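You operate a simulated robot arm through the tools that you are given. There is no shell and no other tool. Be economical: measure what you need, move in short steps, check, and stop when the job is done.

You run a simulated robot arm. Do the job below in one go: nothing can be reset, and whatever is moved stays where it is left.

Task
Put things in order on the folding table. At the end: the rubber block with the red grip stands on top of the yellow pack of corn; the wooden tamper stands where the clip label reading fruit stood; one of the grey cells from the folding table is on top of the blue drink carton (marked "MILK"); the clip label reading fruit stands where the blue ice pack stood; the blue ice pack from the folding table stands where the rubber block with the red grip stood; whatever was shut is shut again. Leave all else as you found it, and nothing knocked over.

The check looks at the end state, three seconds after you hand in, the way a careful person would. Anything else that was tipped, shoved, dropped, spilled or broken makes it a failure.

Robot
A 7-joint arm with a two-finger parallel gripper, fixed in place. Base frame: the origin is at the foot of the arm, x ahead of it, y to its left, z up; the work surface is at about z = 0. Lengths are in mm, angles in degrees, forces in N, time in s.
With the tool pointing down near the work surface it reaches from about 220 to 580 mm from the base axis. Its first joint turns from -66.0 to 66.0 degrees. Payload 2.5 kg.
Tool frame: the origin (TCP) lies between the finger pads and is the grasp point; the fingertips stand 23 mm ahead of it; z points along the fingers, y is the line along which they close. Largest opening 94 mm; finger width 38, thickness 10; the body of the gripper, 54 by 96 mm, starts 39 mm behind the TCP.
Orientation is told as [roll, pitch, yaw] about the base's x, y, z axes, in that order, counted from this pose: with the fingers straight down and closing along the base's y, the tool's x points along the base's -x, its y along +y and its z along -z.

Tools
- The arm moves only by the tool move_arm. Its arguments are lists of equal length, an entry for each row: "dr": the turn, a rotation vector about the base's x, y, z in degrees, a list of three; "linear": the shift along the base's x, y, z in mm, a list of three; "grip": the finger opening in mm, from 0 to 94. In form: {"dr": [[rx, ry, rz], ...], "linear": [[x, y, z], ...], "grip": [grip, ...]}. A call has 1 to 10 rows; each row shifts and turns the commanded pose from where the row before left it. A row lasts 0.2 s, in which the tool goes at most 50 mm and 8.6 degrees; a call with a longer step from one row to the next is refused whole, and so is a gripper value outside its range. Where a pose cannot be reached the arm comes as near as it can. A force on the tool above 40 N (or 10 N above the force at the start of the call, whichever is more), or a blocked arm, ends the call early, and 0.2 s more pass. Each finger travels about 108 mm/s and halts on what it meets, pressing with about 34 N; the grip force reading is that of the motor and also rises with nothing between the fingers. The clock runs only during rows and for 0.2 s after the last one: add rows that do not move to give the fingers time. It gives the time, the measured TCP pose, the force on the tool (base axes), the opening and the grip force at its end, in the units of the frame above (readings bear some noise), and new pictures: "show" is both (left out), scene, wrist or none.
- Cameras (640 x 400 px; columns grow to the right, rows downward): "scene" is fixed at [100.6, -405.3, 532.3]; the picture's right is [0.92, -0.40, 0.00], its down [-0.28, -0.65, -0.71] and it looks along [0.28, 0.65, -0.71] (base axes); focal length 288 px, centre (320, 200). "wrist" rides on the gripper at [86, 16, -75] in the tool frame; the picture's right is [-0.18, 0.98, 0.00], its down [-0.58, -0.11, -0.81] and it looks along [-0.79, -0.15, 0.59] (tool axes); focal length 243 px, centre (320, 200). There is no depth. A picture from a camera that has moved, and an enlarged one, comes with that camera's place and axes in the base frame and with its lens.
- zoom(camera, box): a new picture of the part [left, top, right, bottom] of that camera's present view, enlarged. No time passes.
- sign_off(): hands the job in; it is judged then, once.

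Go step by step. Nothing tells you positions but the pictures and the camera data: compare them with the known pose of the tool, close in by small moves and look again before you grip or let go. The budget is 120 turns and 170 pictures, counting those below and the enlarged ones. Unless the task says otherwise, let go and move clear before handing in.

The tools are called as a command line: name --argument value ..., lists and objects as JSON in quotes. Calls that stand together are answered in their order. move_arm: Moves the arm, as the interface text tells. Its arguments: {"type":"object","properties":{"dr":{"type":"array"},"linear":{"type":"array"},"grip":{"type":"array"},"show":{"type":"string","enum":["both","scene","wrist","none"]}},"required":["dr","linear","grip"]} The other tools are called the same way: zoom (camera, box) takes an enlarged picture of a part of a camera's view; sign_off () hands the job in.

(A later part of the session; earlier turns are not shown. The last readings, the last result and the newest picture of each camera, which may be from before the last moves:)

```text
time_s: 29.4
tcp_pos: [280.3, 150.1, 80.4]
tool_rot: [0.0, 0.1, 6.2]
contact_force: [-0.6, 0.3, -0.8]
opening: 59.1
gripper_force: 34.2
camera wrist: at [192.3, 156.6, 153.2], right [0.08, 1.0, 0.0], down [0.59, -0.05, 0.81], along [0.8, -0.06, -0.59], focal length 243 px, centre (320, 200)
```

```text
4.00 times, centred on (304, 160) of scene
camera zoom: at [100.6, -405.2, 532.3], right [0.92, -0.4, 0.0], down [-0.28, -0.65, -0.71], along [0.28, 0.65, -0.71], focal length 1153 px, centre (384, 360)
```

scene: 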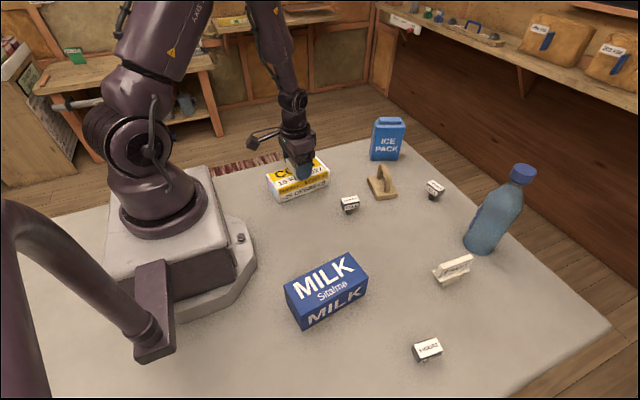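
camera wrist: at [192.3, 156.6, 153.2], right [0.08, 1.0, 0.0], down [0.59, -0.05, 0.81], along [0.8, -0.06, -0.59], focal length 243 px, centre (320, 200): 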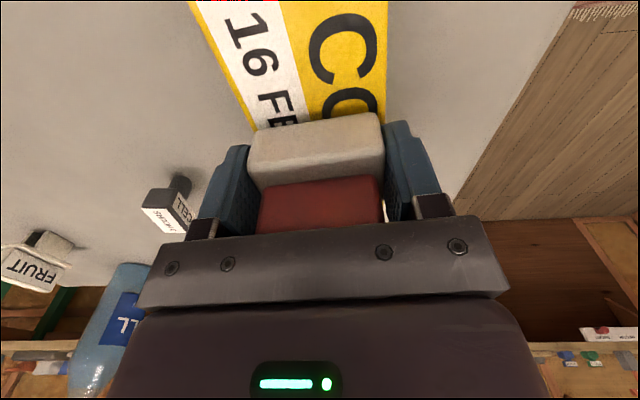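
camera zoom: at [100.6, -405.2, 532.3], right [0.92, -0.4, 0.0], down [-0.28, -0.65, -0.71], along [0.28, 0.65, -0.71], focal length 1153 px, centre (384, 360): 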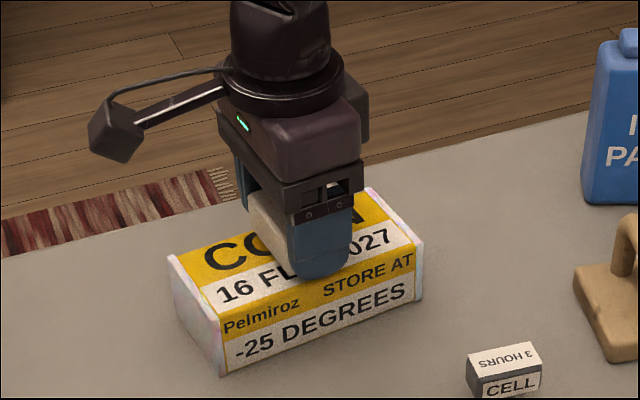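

The block is well centred. I'll lower in fine steps to touch the top.

move_arm --dr '[[0, 0, 0], [0, 0, 0], [0, 0, 0], [0, 0, 0]]' --linear '[[0, 0, -3], [0, 0, -2], [0, 0, -1], [0, 0, 0]]' --grip '[40, 40, 40, 40]' --show "wrist"

zoom --camera "scene" --box '[270, 130, 350, 190]'

```text
time_s: 30.4
tcp_pos: [280.5, 149.3, 74.6]
tool_rot: [0.0, 0.0, 6.1]
contact_force: [0.3, 0.1, -1.1]
opening: 59.3
gripper_force: 34.2
camera wrist: at [192.3, 157.0, 147.6], right [0.08, 1.0, 0.0], down [0.59, -0.05, 0.81], along [0.8, -0.06, -0.59], focal length 243 px, centre (320, 200)
```

wrist: 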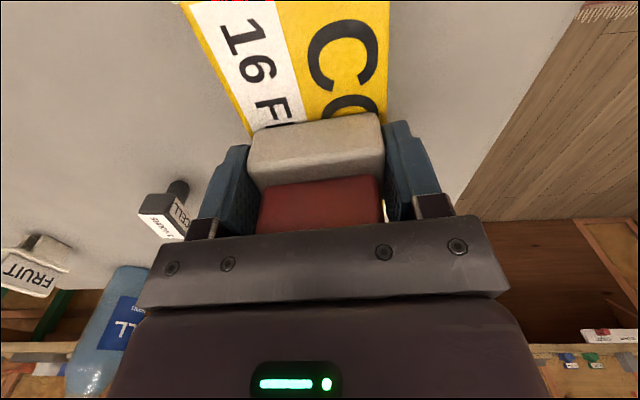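

```text
6.67 times, centred on (310, 160) of scene
camera zoom: at [100.6, -405.2, 532.3], right [0.92, -0.4, 0.0], down [-0.28, -0.65, -0.71], along [0.28, 0.65, -0.71], focal length 1921 px, centre (387, 467)
```

zoom: 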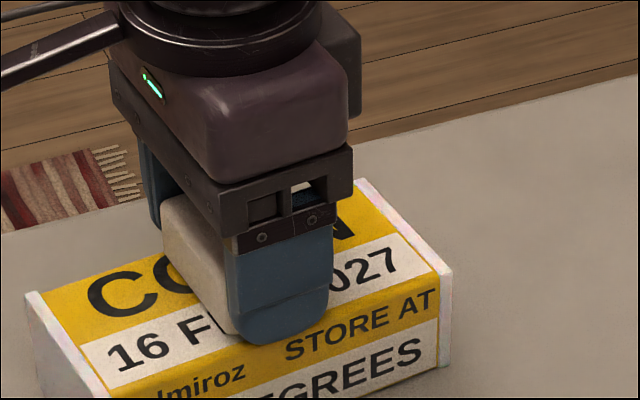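

No contact yet, so I'll keep going down 1 mm at a time.

move_arm --dr '[[0, 0, 0], [0, 0, 0], [0, 0, 0]]' --linear '[[0, 0, -1], [0, 0, -1], [0, 0, 0]]' --grip '[40, 40, 40]' --show "none"

move_arm --dr '[[0, 0, 0], [0, 0, 0], [0, 0, 0]]' --linear '[[0, 0, -1], [0, 0, -1], [0, 0, 0]]' --grip '[40, 40, 40]' --show "none"

```text
time_s: 31.2
tcp_pos: [279.3, 150.3, 73.6]
tool_rot: [0.0, 0.0, 6.1]
contact_force: [-4.7, -3.4, 20.3]
opening: 59.4
gripper_force: 34.5
```

```text
time_s: 31.7
tcp_pos: [278.7, 150.2, 73.1]
tool_rot: [0.0, 0.1, 6.1]
contact_force: [-1.6, -0.3, 8.1]
opening: 59.4
gripper_force: 33.9
stopped in row 2: the force on the tool passed its limit (the readings are from after the stop); the commanded pose is now the measured one
```

Contact is confirmed at z of about 73. I'll release and rise straight up.

move_arm --dr '[[0, 0, 0], [0, 0, 0], [0, 0, 0], [0, 0, 0], [0, 0, 0], [0, 0, 0], [0, 0, 0], [0, 0, 0]]' --linear '[[0, 0, 0.5], [0, 0, 0], [0, 0, 0], [0, 0, 10], [0, 0, 30], [0, 0, 45], [0, 0, 45], [0, 0, 0]]' --grip '[61, 66, 80, 85, 85, 85, 85, 85]'

zoom --camera "scene" --box '[240, 110, 400, 210]'

```text
time_s: 33.5
tcp_pos: [280.6, 149.3, 205.1]
tool_rot: [0.0, 0.1, 6.1]
contact_force: [0.3, -0.6, 0.4]
opening: 84.8
gripper_force: 0.1
camera wrist: at [192.7, 156.3, 278.2], right [0.08, 1.0, 0.0], down [0.59, -0.05, 0.81], along [0.8, -0.06, -0.59], focal length 243 px, centre (320, 200)
```

scene: 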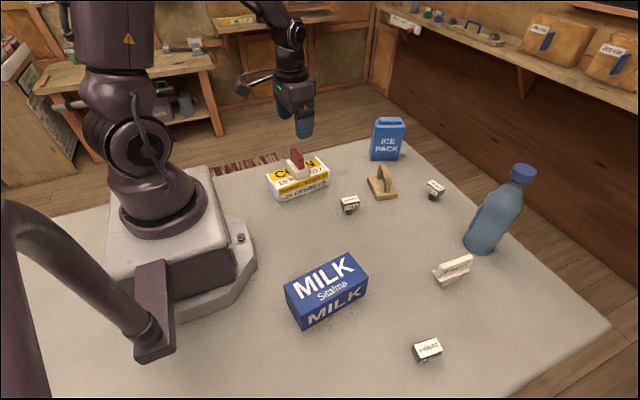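
wrist: 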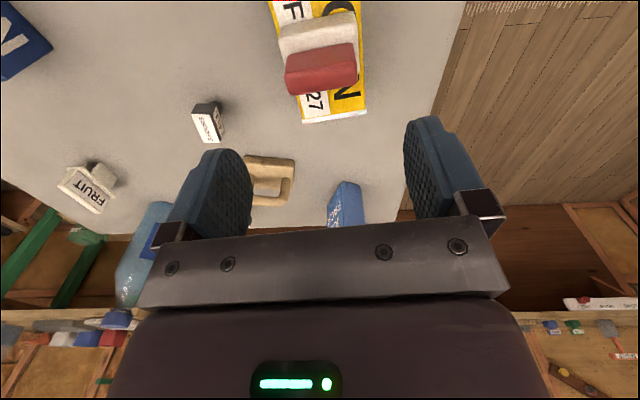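

```text
4.00 times, centred on (320, 160) of scene
camera zoom: at [100.6, -405.3, 532.3], right [0.92, -0.4, 0.0], down [-0.28, -0.65, -0.71], along [0.28, 0.65, -0.71], focal length 1153 px, centre (320, 360)
```

zoom: 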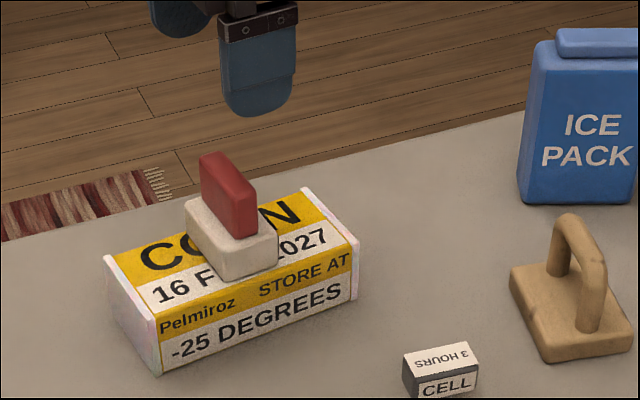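

The red-grip block now stands on the corn. Next is the ice pack, near (560, 175) and about 140 mm tall, so I'm moving to a viewpoint facing it.

move_arm --dr '[[0, 0, 0], [0, 0, 0], [0, 0, 0], [0, 0, 0], [0, 0, 0]]' --linear '[[25, -5, 15], [40, -5, 15], [40, 0, 15], [40, 0, 10], [0, 0, 0]]' --grip '[94, 94, 94, 94, 94]'

zoom --camera "wrist" --box '[200, 60, 456, 220]'

```text
time_s: 34.7
tcp_pos: [425.2, 139.9, 259.4]
tool_rot: [0.0, 0.0, 6.2]
contact_force: [-0.3, 0.1, 0.4]
opening: 94.0
gripper_force: 0.1
camera wrist: at [337.1, 147.2, 332.9], right [0.08, 1.0, 0.0], down [0.59, -0.05, 0.81], along [0.8, -0.06, -0.59], focal length 243 px, centre (320, 200)
```

scene: 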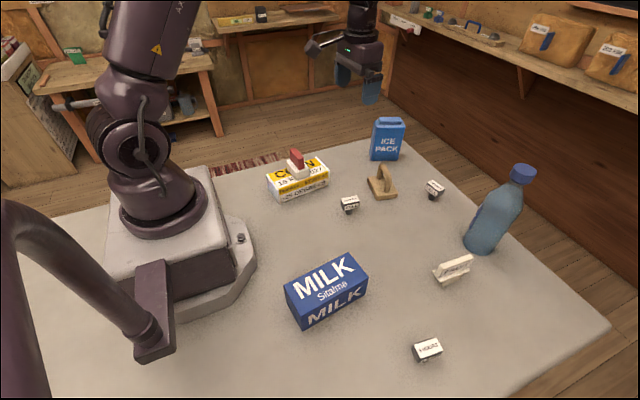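
wrist: 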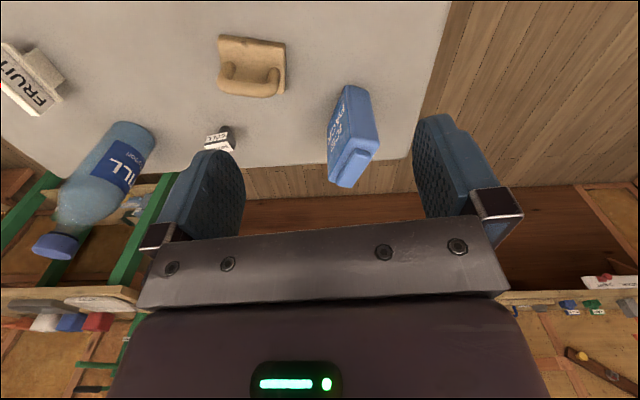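

```text
2.50 times, centred on (328, 140) of wrist
camera zoom: at [337.1, 147.2, 332.9], right [0.08, 1.0, 0.0], down [0.59, -0.05, 0.81], along [0.8, -0.06, -0.59], focal length 606 px, centre (300, 350)
```

zoom: 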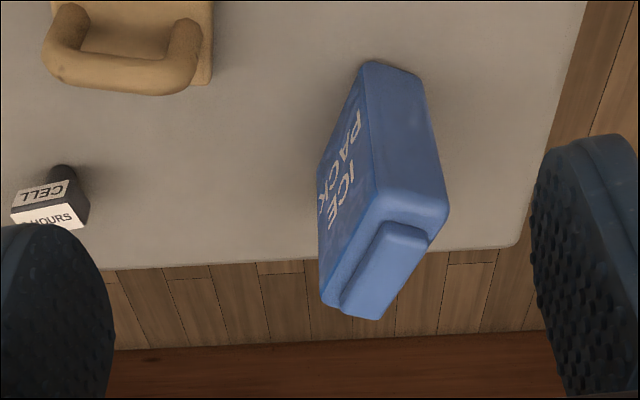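

The ice pack is about 75×34 mm, centred near (560, 176), with its long axis at about -23°. I'll turn the tool and move above it to test reach.

move_arm --dr '[[0, 0, -7.3], [0, 0, -7.3], [0, 0, -7.3], [0, 0, -7.3], [0, 0, 0], [0, 0, 0]]' --linear '[[33, 9, -14], [33, 9, -15], [33, 9, -15], [31, 9, -15], [0, 0, 0], [0, 0, 0]]' --grip '[94, 94, 94, 94, 94, 94]'

```text
time_s: 36.1
tcp_pos: [555.4, 176.2, 200.2]
tool_rot: [-0.1, 0.0, -23.1]
contact_force: [-0.3, -0.4, 0.4]
opening: 94.0
gripper_force: 0.0
camera wrist: at [481.8, 225.2, 272.7], right [0.56, 0.83, 0.0], down [0.49, -0.33, 0.81], along [0.67, -0.45, -0.59], focal length 243 px, centre (320, 200)
```

scene: 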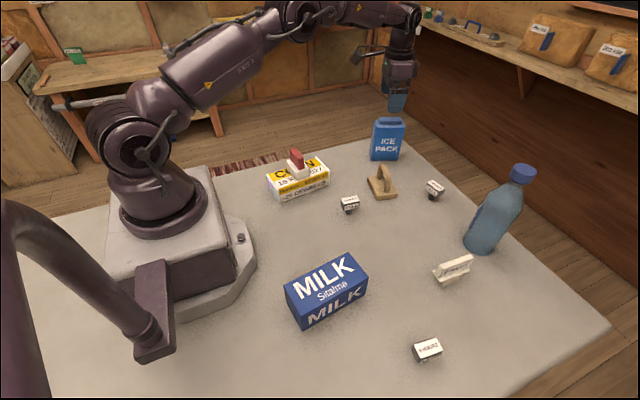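
wrist: 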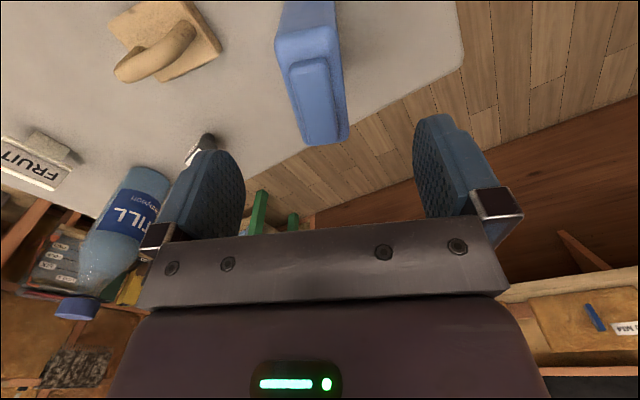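

Reach is fine and the fingers are aligned with the pack's top. I'll descend around it.

move_arm --dr '[[0, 0, 0], [0, 0, 0], [0, 0, 0], [0, 0, 0], [0, 0, 0]]' --linear '[[0, 1, -30], [0, 0, -30], [0, 0, -20], [0, 0, -14], [0, 0, 0]]' --grip '[94, 94, 94, 94, 94]'

zoom --camera "scene" --box '[340, 80, 468, 180]'

```text
time_s: 37.3
tcp_pos: [555.8, 177.0, 106.4]
tool_rot: [0.1, 0.0, -23.0]
contact_force: [-0.3, 0.5, -0.2]
opening: 93.8
gripper_force: 0.1
camera wrist: at [482.1, 225.6, 179.2], right [0.56, 0.83, 0.0], down [0.49, -0.33, 0.81], along [0.67, -0.45, -0.59], focal length 243 px, centre (320, 200)
```

scene: 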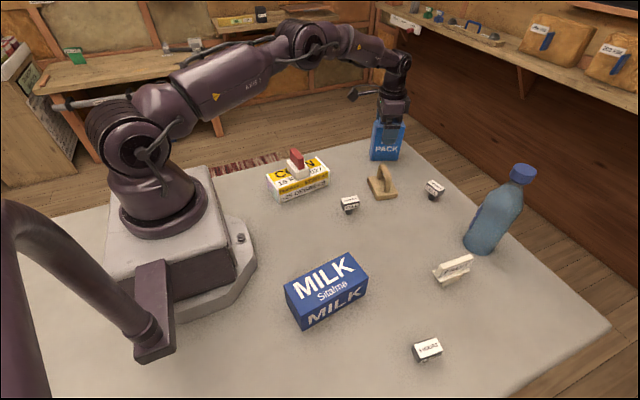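
wrist: 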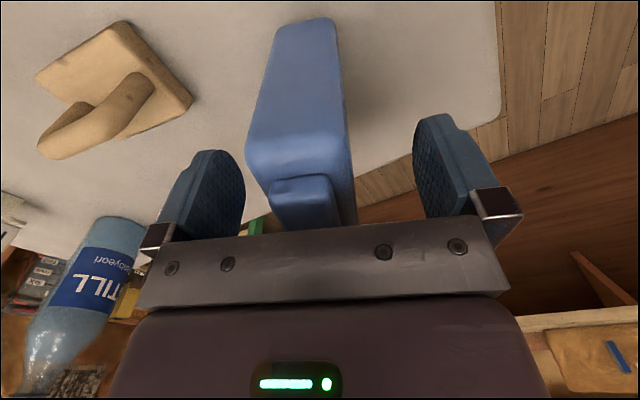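

```text
4.00 times, centred on (404, 130) of scene
camera zoom: at [100.6, -405.3, 532.3], right [0.92, -0.4, 0.0], down [-0.28, -0.65, -0.71], along [0.28, 0.65, -0.71], focal length 1153 px, centre (-16, 480)
```

zoom: 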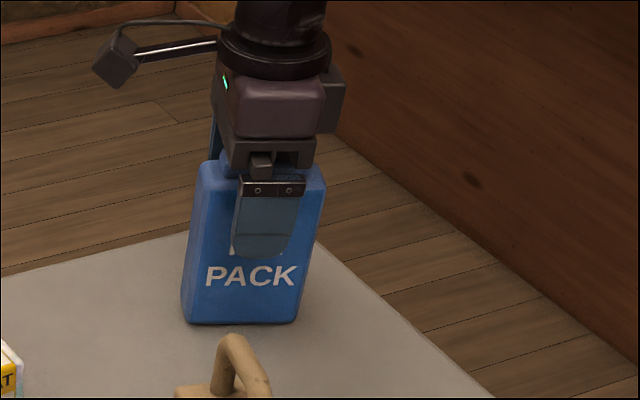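

The fingers straddle the pack. I'll make a small centring correction and close.

move_arm --dr '[[0, 0, -2], [0, 0, 0], [0, 0, 0], [0, 0, 0], [0, 0, 0], [0, 0, 0]]' --linear '[[0, -2.5, 0], [0, 0, 0], [0, 0, 0], [0, 0, 0], [0, 0, 0], [0, 0, 0]]' --grip '[85, 65, 45, 30, 20, 20]'

```text
time_s: 38.7
tcp_pos: [554.7, 173.7, 106.0]
tool_rot: [0.0, 0.0, -25.0]
contact_force: [1.0, -0.9, 0.7]
opening: 39.7
gripper_force: 34.1
camera wrist: at [483.9, 225.6, 179.4], right [0.58, 0.81, 0.0], down [0.48, -0.35, 0.81], along [0.65, -0.47, -0.59], focal length 243 px, centre (320, 200)
```

scene: 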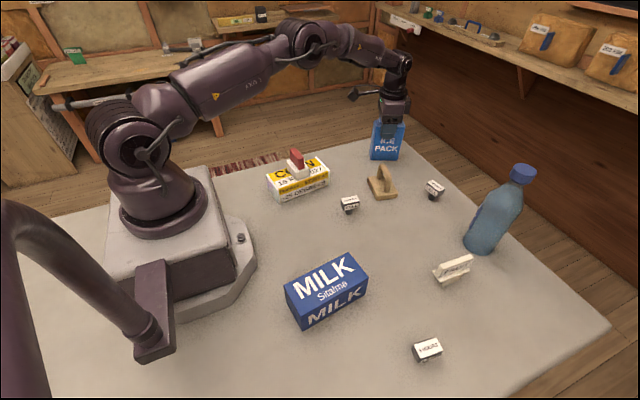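
wrist: 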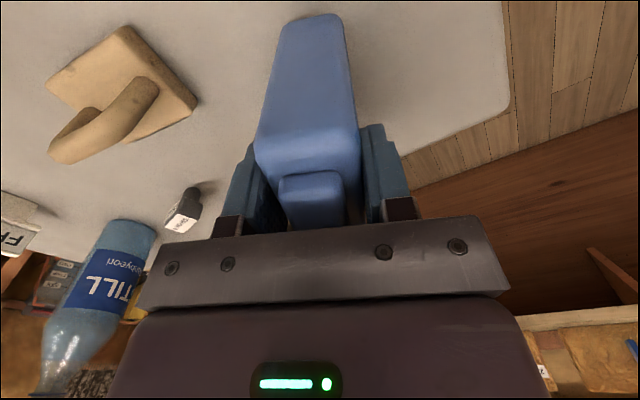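

The ice pack is gripped at 39.7 mm. I'll lift it slowly.

move_arm --dr '[[0, 0, 0], [0, 0, 0], [0, 0, 0], [0, 0, 0], [0, 0, 0], [0, 0, 0], [0, 0, 0], [0, 0, 0]]' --linear '[[0, 0, 4], [0, 0, 8], [0, 0, 14], [0, 0, 18], [0, 0, 18], [0, 0, 14], [0, 0, 8], [0, 0, 0]]' --grip '[20, 20, 20, 20, 20, 20, 20, 20]'

```text
time_s: 40.5
tcp_pos: [554.8, 174.7, 190.1]
tool_rot: [0.0, 0.1, -25.2]
contact_force: [-0.3, -0.7, -3.9]
opening: 39.8
gripper_force: 33.8
camera wrist: at [483.8, 225.9, 263.2], right [0.58, 0.81, 0.0], down [0.48, -0.35, 0.81], along [0.65, -0.47, -0.59], focal length 243 px, centre (320, 200)
```

scene: 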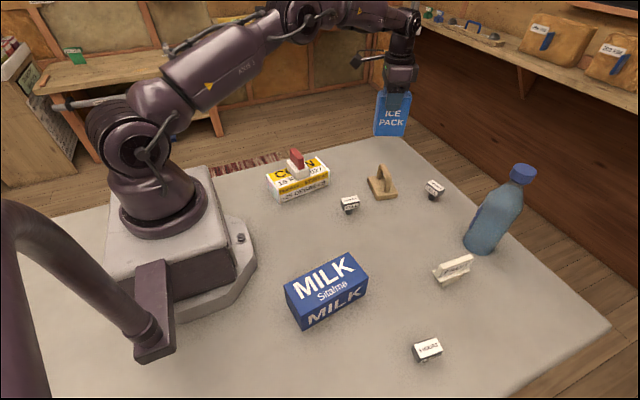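
wrist: 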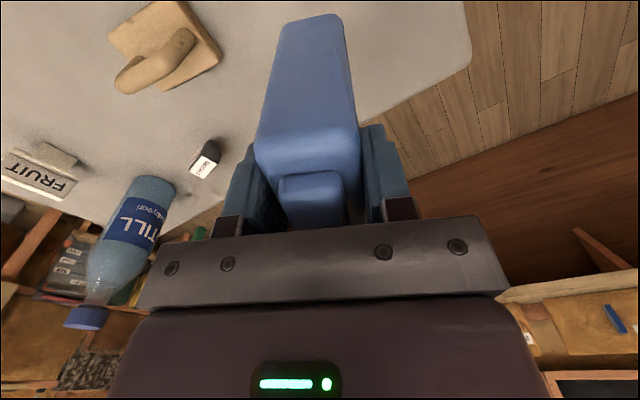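

The pack is held. I'll carry it over to the block's former spot, around (402, -109).

move_arm --dr '[[0, 0, 0], [0, 0, 0], [0, 0, 0], [0, 0, 0], [0, 0, 0], [0, 0, 0], [0, 0, 0], [0, 0, 0], [0, 0, 0], [0, 0, 0]]' --linear '[[-6.2, -11.3, 8], [-12.5, -22.6, 8], [-17.2, -31.1, 0], [-20.3, -36.7, 0], [-21.9, -39.5, 0], [-21.9, -39.5, 0], [-20.3, -36.7, 0], [-17.2, -31.1, 0], [-12.5, -22.6, 0], [-6.2, -11.3, 0]]' --grip '[20, 20, 20, 20, 20, 20, 20, 20, 20, 20]'

```text
time_s: 42.7
tcp_pos: [398.8, -109.2, 205.1]
tool_rot: [0.0, 0.0, -25.1]
contact_force: [-0.2, 0.2, -3.8]
opening: 39.7
gripper_force: 34.6
camera wrist: at [327.3, -56.9, 278.3], right [0.58, 0.81, 0.0], down [0.48, -0.35, 0.81], along [0.65, -0.47, -0.59], focal length 243 px, centre (320, 200)
```

scene: 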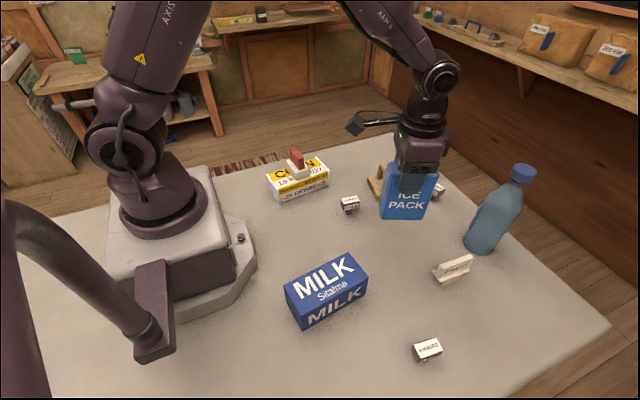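
wrist: 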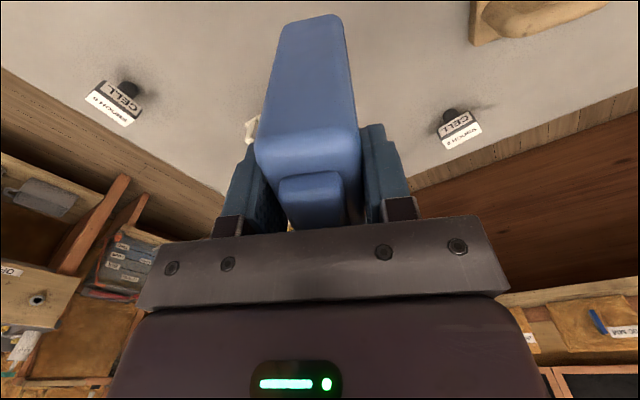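

Positioned. I'll lower it to just above the table.

move_arm --dr '[[0, 0, 0], [0, 0, 0], [0, 0, 0], [0, 0, 0], [0, 0, 0], [0, 0, 0], [0, 0, 0], [0, 0, 0]]' --linear '[[0, 1, -10], [0, 0, -20], [0, 0, -25], [0, 0, -20], [0, 0, -12], [0, 0, -7], [0, 0, -3], [0, 0, 0]]' --grip '[20, 20, 20, 20, 20, 20, 20, 20]'

move_arm --dr '[[0, 0, 0], [0, 0, 0], [0, 0, 0]]' --linear '[[0, 0, -1], [0, 0, -1], [0, 0, 0]]' --grip '[20, 20, 20]' --show "none"

```text
time_s: 44.5
tcp_pos: [398.1, -107.1, 108.5]
tool_rot: [0.0, 0.0, -25.1]
contact_force: [0.0, -0.2, -4.9]
opening: 40.0
gripper_force: 33.8
camera wrist: at [327.3, -55.8, 181.7], right [0.58, 0.81, 0.0], down [0.48, -0.35, 0.81], along [0.65, -0.47, -0.59], focal length 243 px, centre (320, 200)
```

scene: 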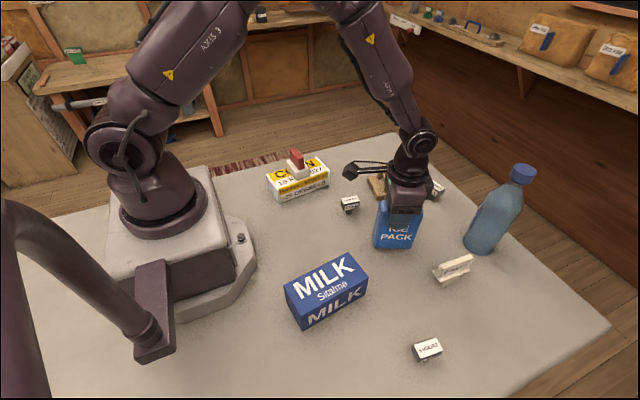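
wrist: 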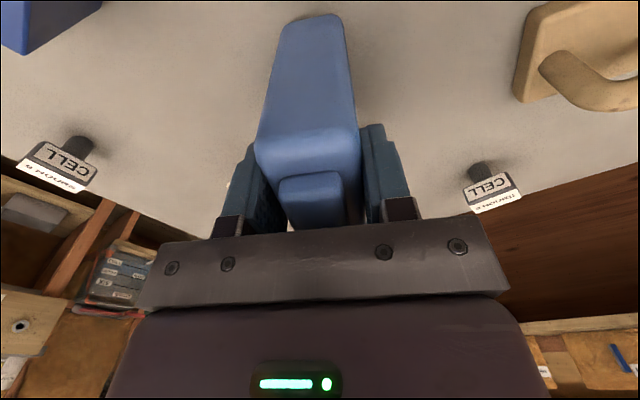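

```text
time_s: 45.3
tcp_pos: [398.3, -106.6, 107.1]
tool_rot: [0.0, 0.0, -25.1]
contact_force: [0.3, 0.7, -4.1]
opening: 40.0
gripper_force: 34.1
```

Another 1–2 mm should bring contact. Then I'll release.

move_arm --dr '[[0, 0, 0], [0, 0, 0], [0, 0, 0]]' --linear '[[0, 0, -1], [0, 0, -0.5], [0, 0, 0]]' --grip '[20, 20, 20]' --show "none"

move_arm --dr '[[0, 0, 0], [0, 0, 0], [0, 0, 0]]' --linear '[[0, 0, -0.7], [0, 0, 0], [0, 0, 0]]' --grip '[20, 20, 20]' --show "none"

```text
time_s: 46.1
tcp_pos: [398.9, -107.0, 106.3]
tool_rot: [-0.1, 0.0, -25.1]
contact_force: [-10.6, 2.3, 24.5]
opening: 40.0
gripper_force: 33.8
```

```text
time_s: 46.9
tcp_pos: [399.5, -108.4, 105.3]
tool_rot: [0.1, -0.2, -25.1]
contact_force: [-4.9, 1.5, 29.6]
opening: 39.9
gripper_force: 34.1
```

The pack is standing on the table. I'll release gently and rise.

move_arm --dr '[[0, 0, 0], [0, 0, 0], [0, 0, 0], [0, 0, 0], [0, 0, 0], [0, 0, 0], [0, 0, 0], [0, 0, 0]]' --linear '[[0, 0, 1.5], [0, 0, 0], [0, 0, 0], [0, 0, 8], [0, 0, 25], [0, 0, 40], [0, 0, 45], [0, 0, 0]]' --grip '[38, 45, 60, 75, 80, 80, 80, 80]'

```text
time_s: 48.7
tcp_pos: [397.4, -108.2, 223.7]
tool_rot: [0.0, 0.0, -25.1]
contact_force: [0.5, 0.2, 0.8]
opening: 80.1
gripper_force: 0.1
camera wrist: at [326.9, -55.9, 297.3], right [0.58, 0.81, 0.0], down [0.48, -0.35, 0.81], along [0.65, -0.47, -0.59], focal length 243 px, centre (320, 200)
```

scene: 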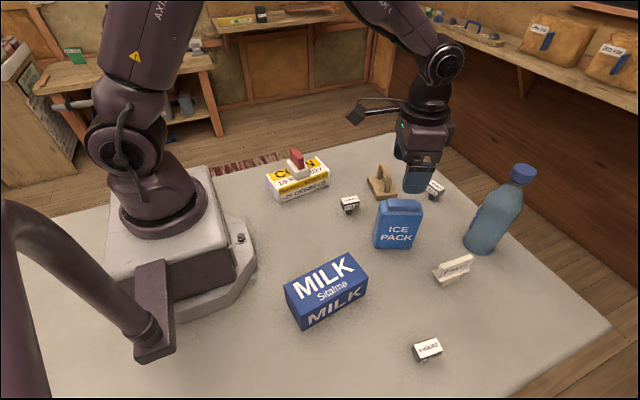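
wrist: 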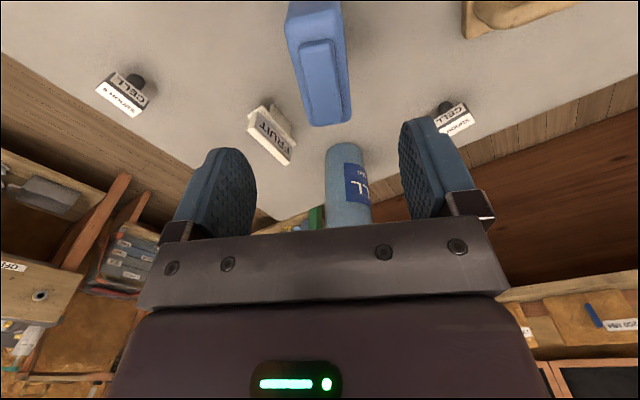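

The ice pack stands well. Next is the fruit label near (468, -228), so I'm moving closer to look.

move_arm --dr '[[0, 0, 5], [0, 0, 8], [0, 0, 8], [0, 0, 4], [0, 0, 0]]' --linear '[[10, -30, 0], [15, -40, -5], [15, -35, -20], [10, -10, -20], [0, 0, 0]]' --grip '[94, 94, 94, 94, 94]'

zoom --camera "wrist" --box '[200, 0, 456, 160]'

zoom --camera "scene" --box '[416, 230, 512, 290]'

```text
time_s: 49.9
tcp_pos: [449.8, -221.3, 179.6]
tool_rot: [0.1, 0.1, 0.0]
contact_force: [0.2, -0.5, 1.8]
opening: 94.2
gripper_force: 0.0
camera wrist: at [362.4, -205.4, 251.8], right [0.18, 0.98, 0.0], down [0.58, -0.11, 0.81], along [0.79, -0.15, -0.59], focal length 243 px, centre (320, 200)
```

scene: 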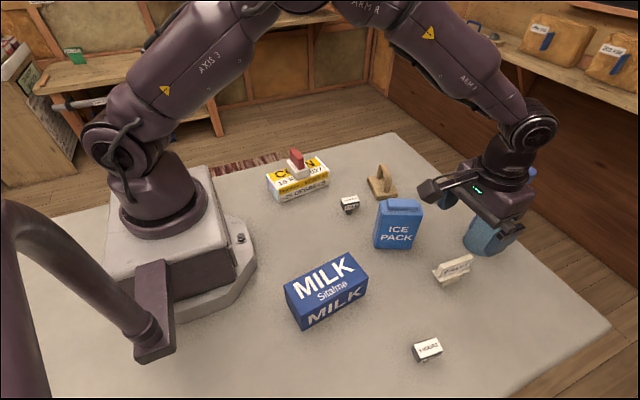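
wrist: 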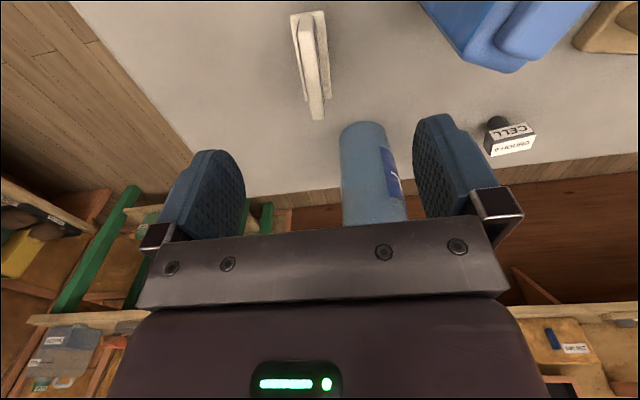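

```text
2.50 times, centred on (328, 80) of wrist
camera zoom: at [362.4, -205.4, 251.8], right [0.18, 0.98, 0.0], down [0.58, -0.11, 0.81], along [0.79, -0.15, -0.59], focal length 606 px, centre (300, 500)
```

zoom: 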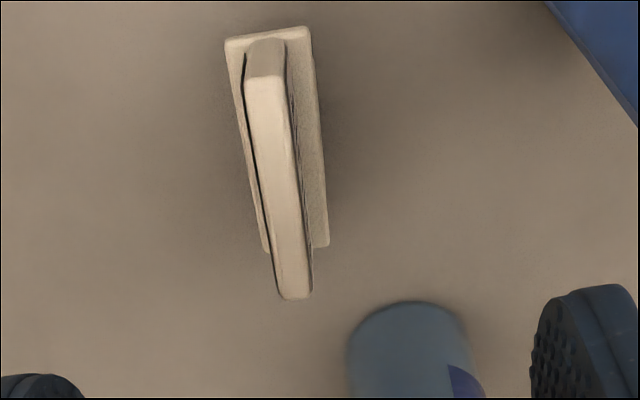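

```text
6.67 times, centred on (464, 260) of scene
camera zoom: at [100.6, -405.3, 532.3], right [0.92, -0.4, 0.0], down [-0.28, -0.65, -0.71], along [0.28, 0.65, -0.71], focal length 1921 px, centre (-640, -200)
```

zoom: 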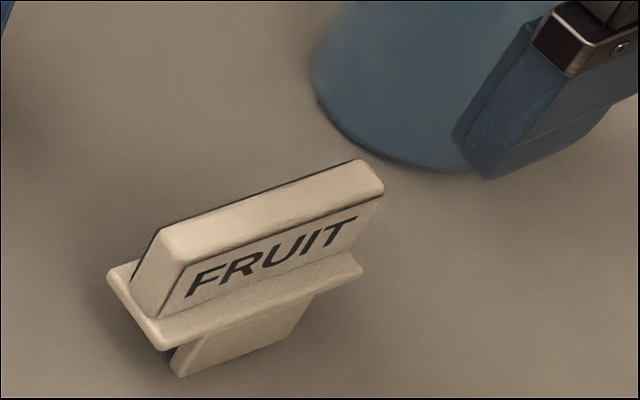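

The label's plate top runs from (423, -227) to (490, -231) at z = 66 and is 11 mm thick. The crossbar is at about z = 38. I'll grip the plate near its inner end, above the crossbar.

move_arm --dr '[[0, 0, -3.4], [0, 0, 0], [0, 0, 0], [0, 0, 0], [0, 0, 0]]' --linear '[[-4, -7, -20], [0, 0, -35], [0, 0, -35], [0, 0, -22], [0, 0, 0]]' --grip '[60, 60, 60, 60, 60]'

zoom --camera "wrist" --box '[200, 60, 456, 220]'

zoom --camera "scene" --box '[410, 220, 506, 290]'

```text
time_s: 51.1
tcp_pos: [444.2, -228.5, 68.0]
tool_rot: [0.0, 0.1, -3.5]
contact_force: [-0.2, -0.5, -0.1]
opening: 59.9
gripper_force: 0.1
camera wrist: at [359.5, -207.3, 140.0], right [0.24, 0.97, 0.0], down [0.57, -0.14, 0.81], along [0.78, -0.2, -0.59], focal length 243 px, centre (320, 200)
```

scene: 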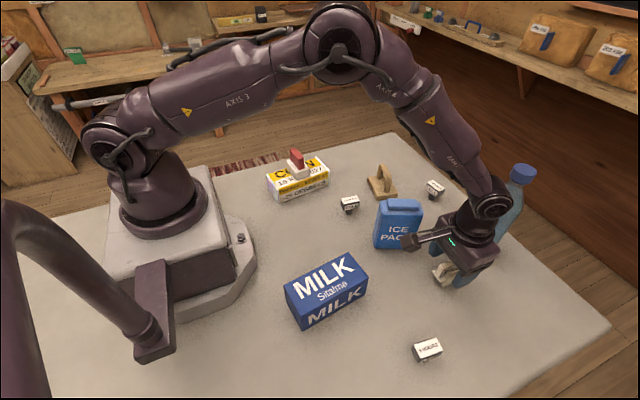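
wrist: 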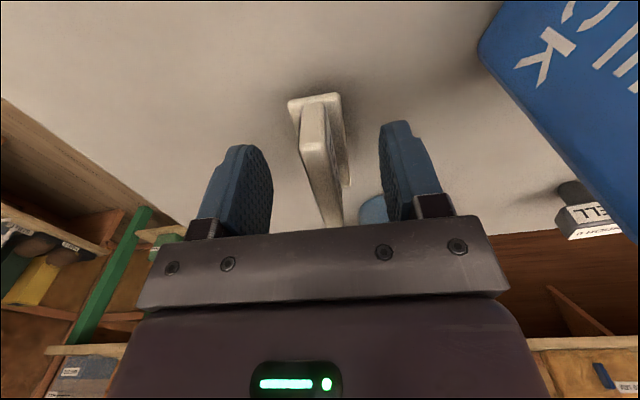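

```text
2.50 times, centred on (328, 140) of wrist
camera zoom: at [359.5, -207.3, 140.0], right [0.24, 0.97, 0.0], down [0.57, -0.14, 0.81], along [0.78, -0.2, -0.59], focal length 606 px, centre (300, 350)
```

zoom: 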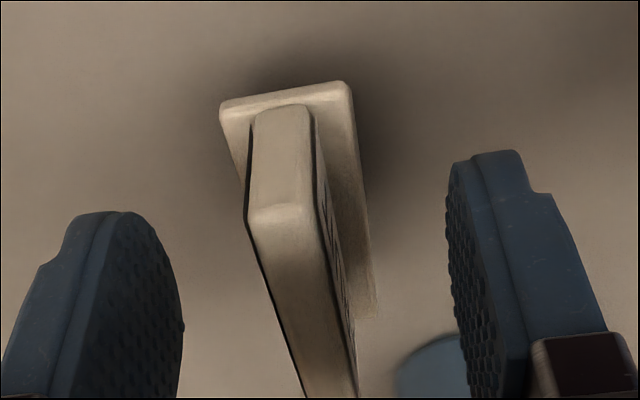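

```text
5.71 times, centred on (458, 255) of scene
camera zoom: at [100.6, -405.3, 532.3], right [0.92, -0.4, 0.0], down [-0.28, -0.65, -0.71], along [0.28, 0.65, -0.71], focal length 1647 px, centre (-469, -114)
```

zoom: 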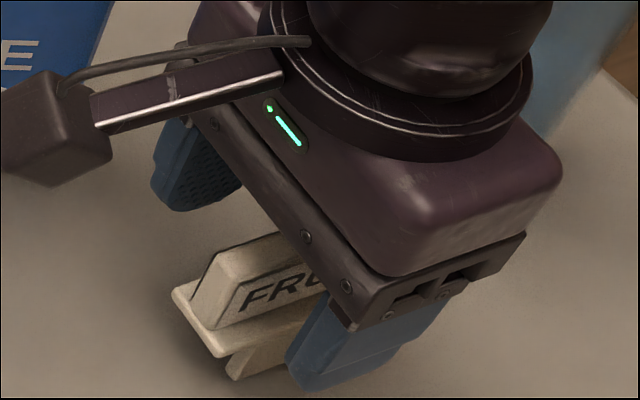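

Well centred, and the crossbar top is at about z = 35. I'll lower 4 mm more and close gently.

move_arm --dr '[[0, 0, 0], [0, 0, 0], [0, 0, 0], [0, 0, 0], [0, 0, 0], [0, 0, 0]]' --linear '[[0, 0, -4], [0, 0, 0], [0, 0, 0], [0, 0, 0], [0, 0, 0], [0, 0, 0]]' --grip '[60, 45, 30, 15, 4, 4]'

```text
time_s: 52.5
tcp_pos: [443.3, -228.7, 63.5]
tool_rot: [0.0, 0.0, -3.5]
contact_force: [-0.3, -0.8, -0.7]
opening: 10.9
gripper_force: 33.9
camera wrist: at [359.2, -207.4, 136.2], right [0.24, 0.97, 0.0], down [0.57, -0.14, 0.81], along [0.78, -0.2, -0.59], focal length 243 px, centre (320, 200)
```

scene: 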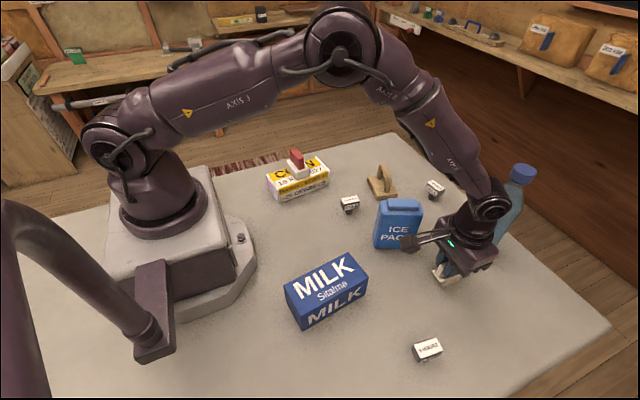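
wrist: 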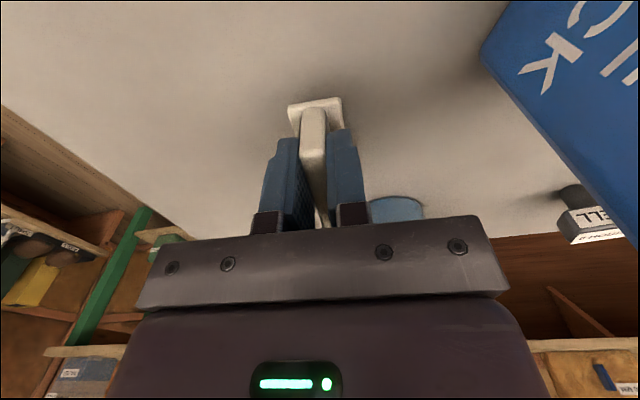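

The label is gripped. I'll lift slowly, then start across.

move_arm --dr '[[0, 0, 0], [0, 0, 0], [0, 0, 0], [0, 0, 0], [0, 0, 0], [0, 0, 0], [0, 0, 2], [0, 0, 2], [0, 0, 2], [0, 0, 0]]' --linear '[[0, 0, 5], [0, 0, 12], [0, 0, 20], [0, 0, 25], [0, 0, 25], [0, 0, 12], [4, 15, 0], [8, 30, 0], [6, 20, 0], [0, 0, 0]]' --grip '[4, 4, 4, 4, 4, 4, 4, 4, 4, 4]'

```text
time_s: 54.7
tcp_pos: [463.0, -164.8, 161.9]
tool_rot: [0.0, 0.1, 2.5]
contact_force: [-0.4, -0.6, -0.5]
opening: 10.8
gripper_force: 34.3
camera wrist: at [375.6, -151.7, 234.9], right [0.14, 0.99, 0.0], down [0.59, -0.08, 0.81], along [0.8, -0.11, -0.59], focal length 243 px, centre (320, 200)
```

scene: 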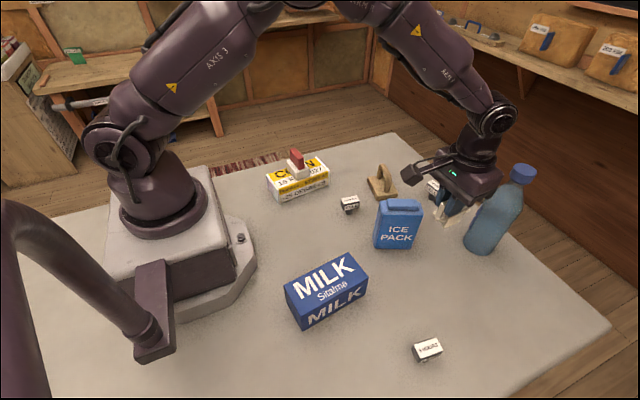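
wrist: 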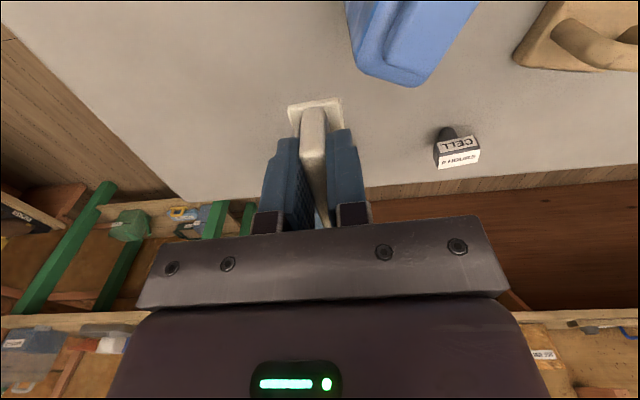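

The label is held. I'll continue across to the ice pack's former spot.

move_arm --dr '[[0, 0, 1], [0, 0, 1.5], [0, 0, 1.5], [0, 0, 1.5], [0, 0, 1.5], [0, 0, 1.5], [0, 0, 1.5], [0, 0, 1.5], [0, 0, 1.5], [0, 0, 1.5]]' --linear '[[3.3, 13.3, 0], [6.6, 26.6, 0], [9.1, 36.6, 0], [10.7, 43.3, 0], [11.6, 46.6, 0], [11.6, 46.6, 0], [10.7, 43.3, 0], [9.1, 36.6, 0], [6.6, 26.6, 0], [3.3, 13.3, 0]]' --grip '[4, 4, 4, 4, 4, 4, 4, 4, 4, 4]'

```text
time_s: 56.9
tcp_pos: [545.5, 169.0, 161.8]
tool_rot: [0.0, 0.1, 17.0]
contact_force: [-0.5, -0.6, -1.3]
opening: 11.2
gripper_force: 33.5
camera wrist: at [458.4, 159.1, 234.9], right [-0.11, 0.99, 0.0], down [0.59, 0.07, 0.81], along [0.8, 0.09, -0.59], focal length 243 px, centre (320, 200)
```

scene: 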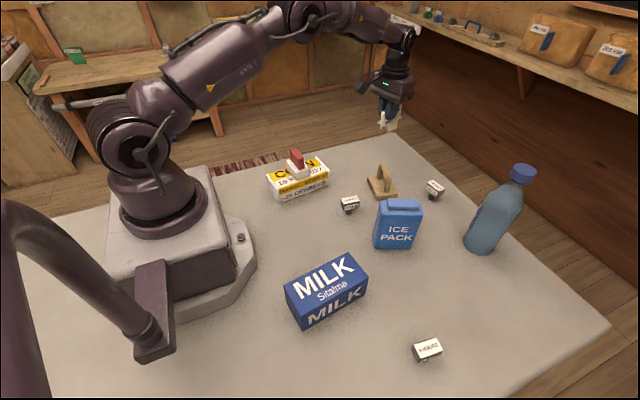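
wrist: 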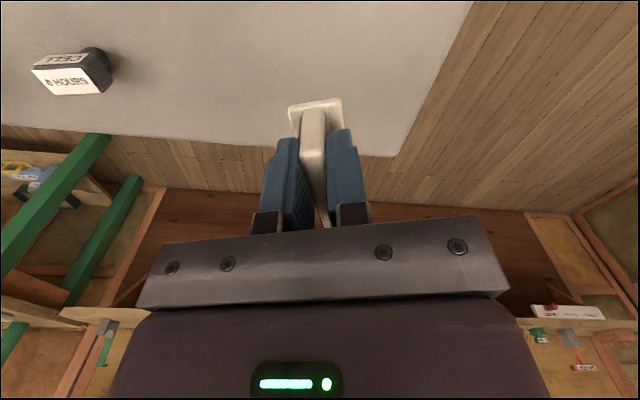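

On target with plenty of table underneath. I'll lower to just above the surface.

move_arm --dr '[[0, 0, 0], [0, 0, 0], [0, 0, 0], [0, 0, 0], [0, 0, 0], [0, 0, 0], [0, 0, 0]]' --linear '[[0, 0, -12], [0, 0, -25], [0, 0, -25], [0, 0, -18], [0, 0, -10], [0, 0, -5], [0, 0, 0]]' --grip '[4, 4, 4, 4, 4, 4, 4]'

move_arm --dr '[[0, 0, 0], [0, 0, 0], [0, 0, 0]]' --linear '[[0, 0, -1], [0, 0, -1], [0, 0, 0]]' --grip '[4, 4, 4]' --show "none"

```text
time_s: 58.5
tcp_pos: [544.6, 168.0, 67.5]
tool_rot: [0.0, 0.0, 16.9]
contact_force: [-0.1, -0.8, -0.6]
opening: 10.5
gripper_force: 34.0
camera wrist: at [457.7, 159.3, 140.0], right [-0.11, 0.99, 0.0], down [0.59, 0.07, 0.81], along [0.8, 0.09, -0.59], focal length 243 px, centre (320, 200)
```

scene: 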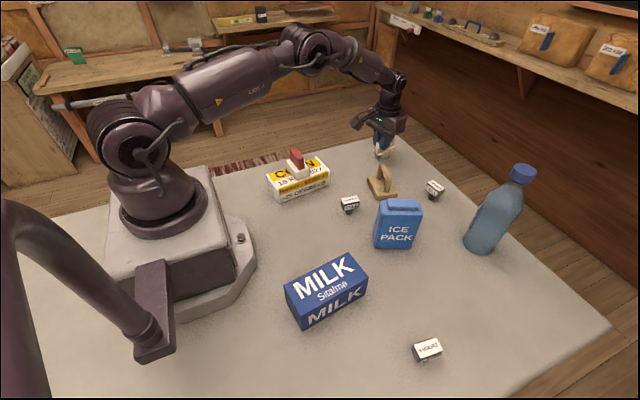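
wrist: 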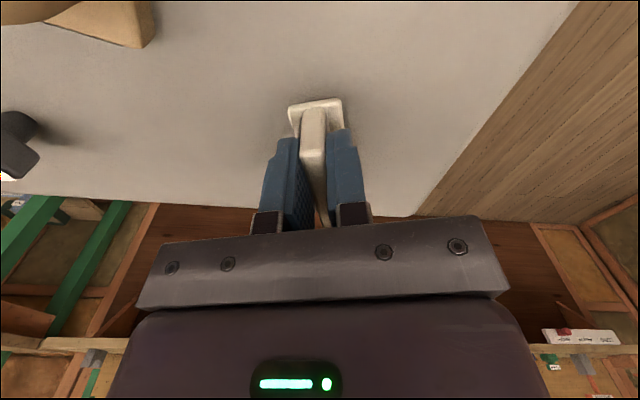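

```text
time_s: 59.3
tcp_pos: [544.5, 168.5, 65.7]
tool_rot: [0.0, 0.1, 16.9]
contact_force: [1.3, 0.4, -0.1]
opening: 11.2
gripper_force: 34.1
```

move_arm --dr '[[0, 0, 0], [0, 0, 0], [0, 0, 0]]' --linear '[[0, 0, -1], [0, 0, -1], [0, 0, 0]]' --grip '[4, 4, 4]' --show "none"

move_arm --dr '[[0, 0, 0], [0, 0, 0]]' --linear '[[0, 0, -0.6], [0, 0, 0]]' --grip '[4, 4]' --show "none"

```text
time_s: 60.1
tcp_pos: [545.7, 168.2, 63.0]
tool_rot: [0.1, 0.0, 17.1]
contact_force: [0.4, -1.0, -0.1]
opening: 11.0
gripper_force: 34.3
```

```text
time_s: 60.7
tcp_pos: [545.5, 168.7, 62.3]
tool_rot: [0.0, 0.0, 17.0]
contact_force: [-1.1, -0.3, 2.9]
opening: 10.5
gripper_force: 33.7
```

The label touches the table. I'll release and rise.

move_arm --dr '[[0, 0, 0], [0, 0, 0], [0, 0, 0], [0, 0, 0], [0, 0, 0], [0, 0, 0], [0, 0, 0], [0, 0, 0]]' --linear '[[0, 0, 0], [0, 0, 0], [0, 0, 0], [0, 0, 8], [0, 0, 25], [0, 0, 40], [-20, 0, 30], [0, 0, 0]]' --grip '[11, 20, 40, 60, 70, 70, 70, 70]'

zoom --camera "scene" --box '[320, 110, 480, 210]'

```text
time_s: 62.5
tcp_pos: [526.4, 168.9, 165.1]
tool_rot: [0.0, 0.0, 17.1]
contact_force: [-0.2, 0.5, 0.6]
opening: 69.6
gripper_force: 0.1
camera wrist: at [438.1, 158.9, 238.8], right [-0.11, 0.99, 0.0], down [0.59, 0.07, 0.81], along [0.8, 0.09, -0.59], focal length 243 px, centre (320, 200)
```

scene: 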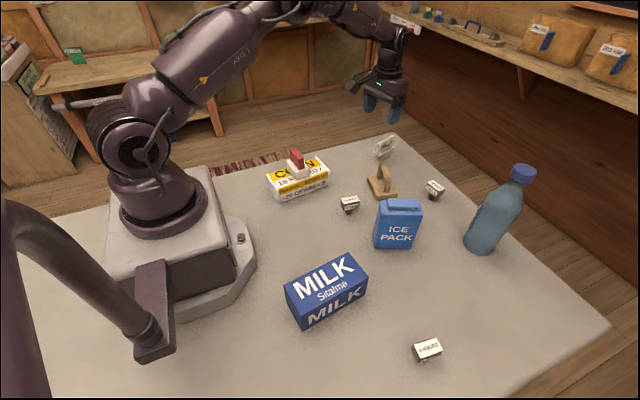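
wrist: 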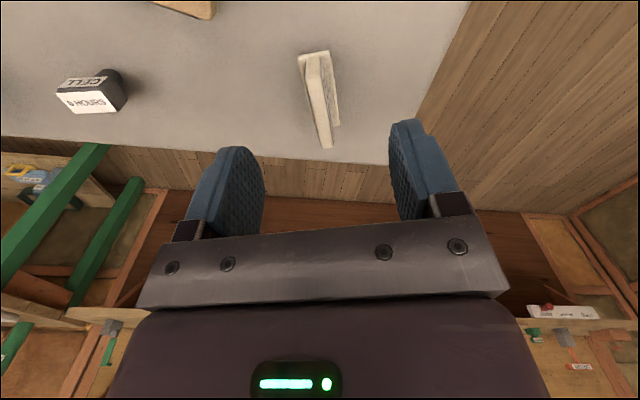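

```text
4.00 times, centred on (400, 160) of scene
camera zoom: at [100.6, -405.3, 532.3], right [0.92, -0.4, 0.0], down [-0.28, -0.65, -0.71], along [0.28, 0.65, -0.71], focal length 1153 px, centre (0, 360)
```

zoom: 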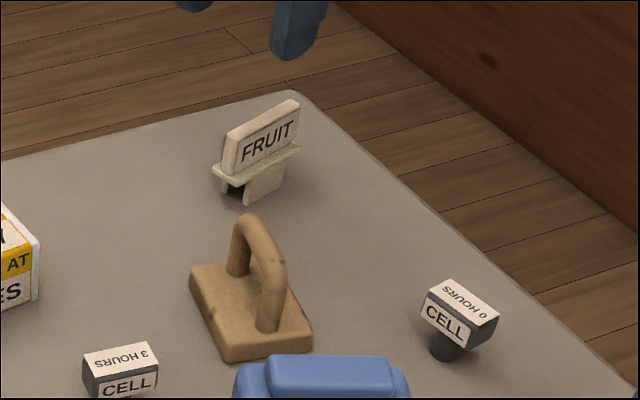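

The fruit label stands at the ice pack's old spot. Now the tamper: I'm moving above it to look.

move_arm --dr '[[0, 0, -5], [0, 0, -6], [0, 0, -6], [0, 0, 0], [0, 0, 0]]' --linear '[[-20, -40, 10], [-20, -40, 5], [-20, -40, 0], [-6, -10, 0], [0, 0, 0]]' --grip '[94, 94, 94, 94, 94]' --show "wrist"

zoom --camera "wrist" --box '[220, 0, 476, 160]'

```text
time_s: 63.7
tcp_pos: [458.4, 38.6, 180.1]
tool_rot: [0.0, -0.1, -0.1]
contact_force: [0.3, 0.3, -0.4]
opening: 94.2
gripper_force: 0.1
camera wrist: at [372.6, 54.4, 253.3], right [0.19, 0.98, 0.0], down [0.58, -0.11, 0.81], along [0.79, -0.15, -0.59], focal length 243 px, centre (320, 200)
```

wrist: 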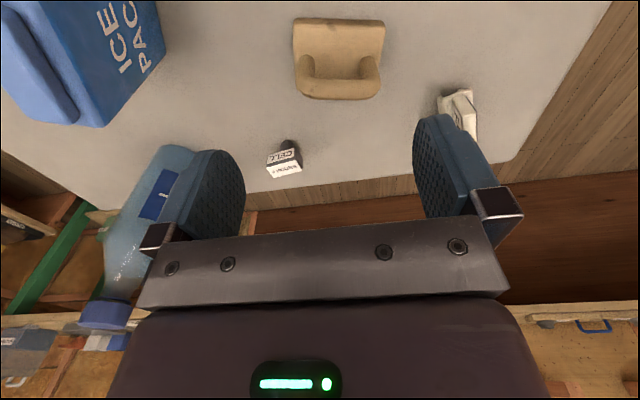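

```text
2.50 times, centred on (348, 80) of wrist
camera zoom: at [372.6, 54.4, 253.3], right [0.19, 0.98, 0.0], down [0.58, -0.11, 0.81], along [0.79, -0.15, -0.59], focal length 606 px, centre (250, 500)
```

zoom: 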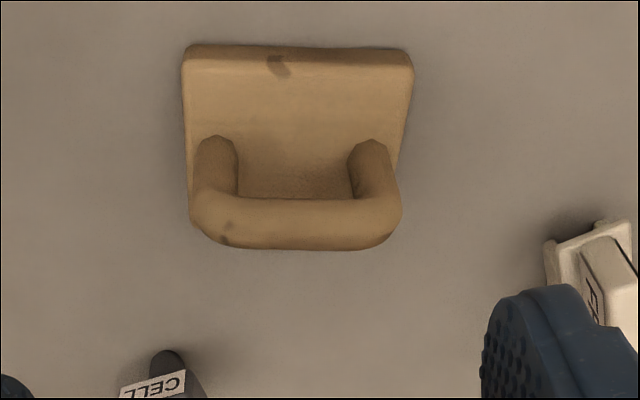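

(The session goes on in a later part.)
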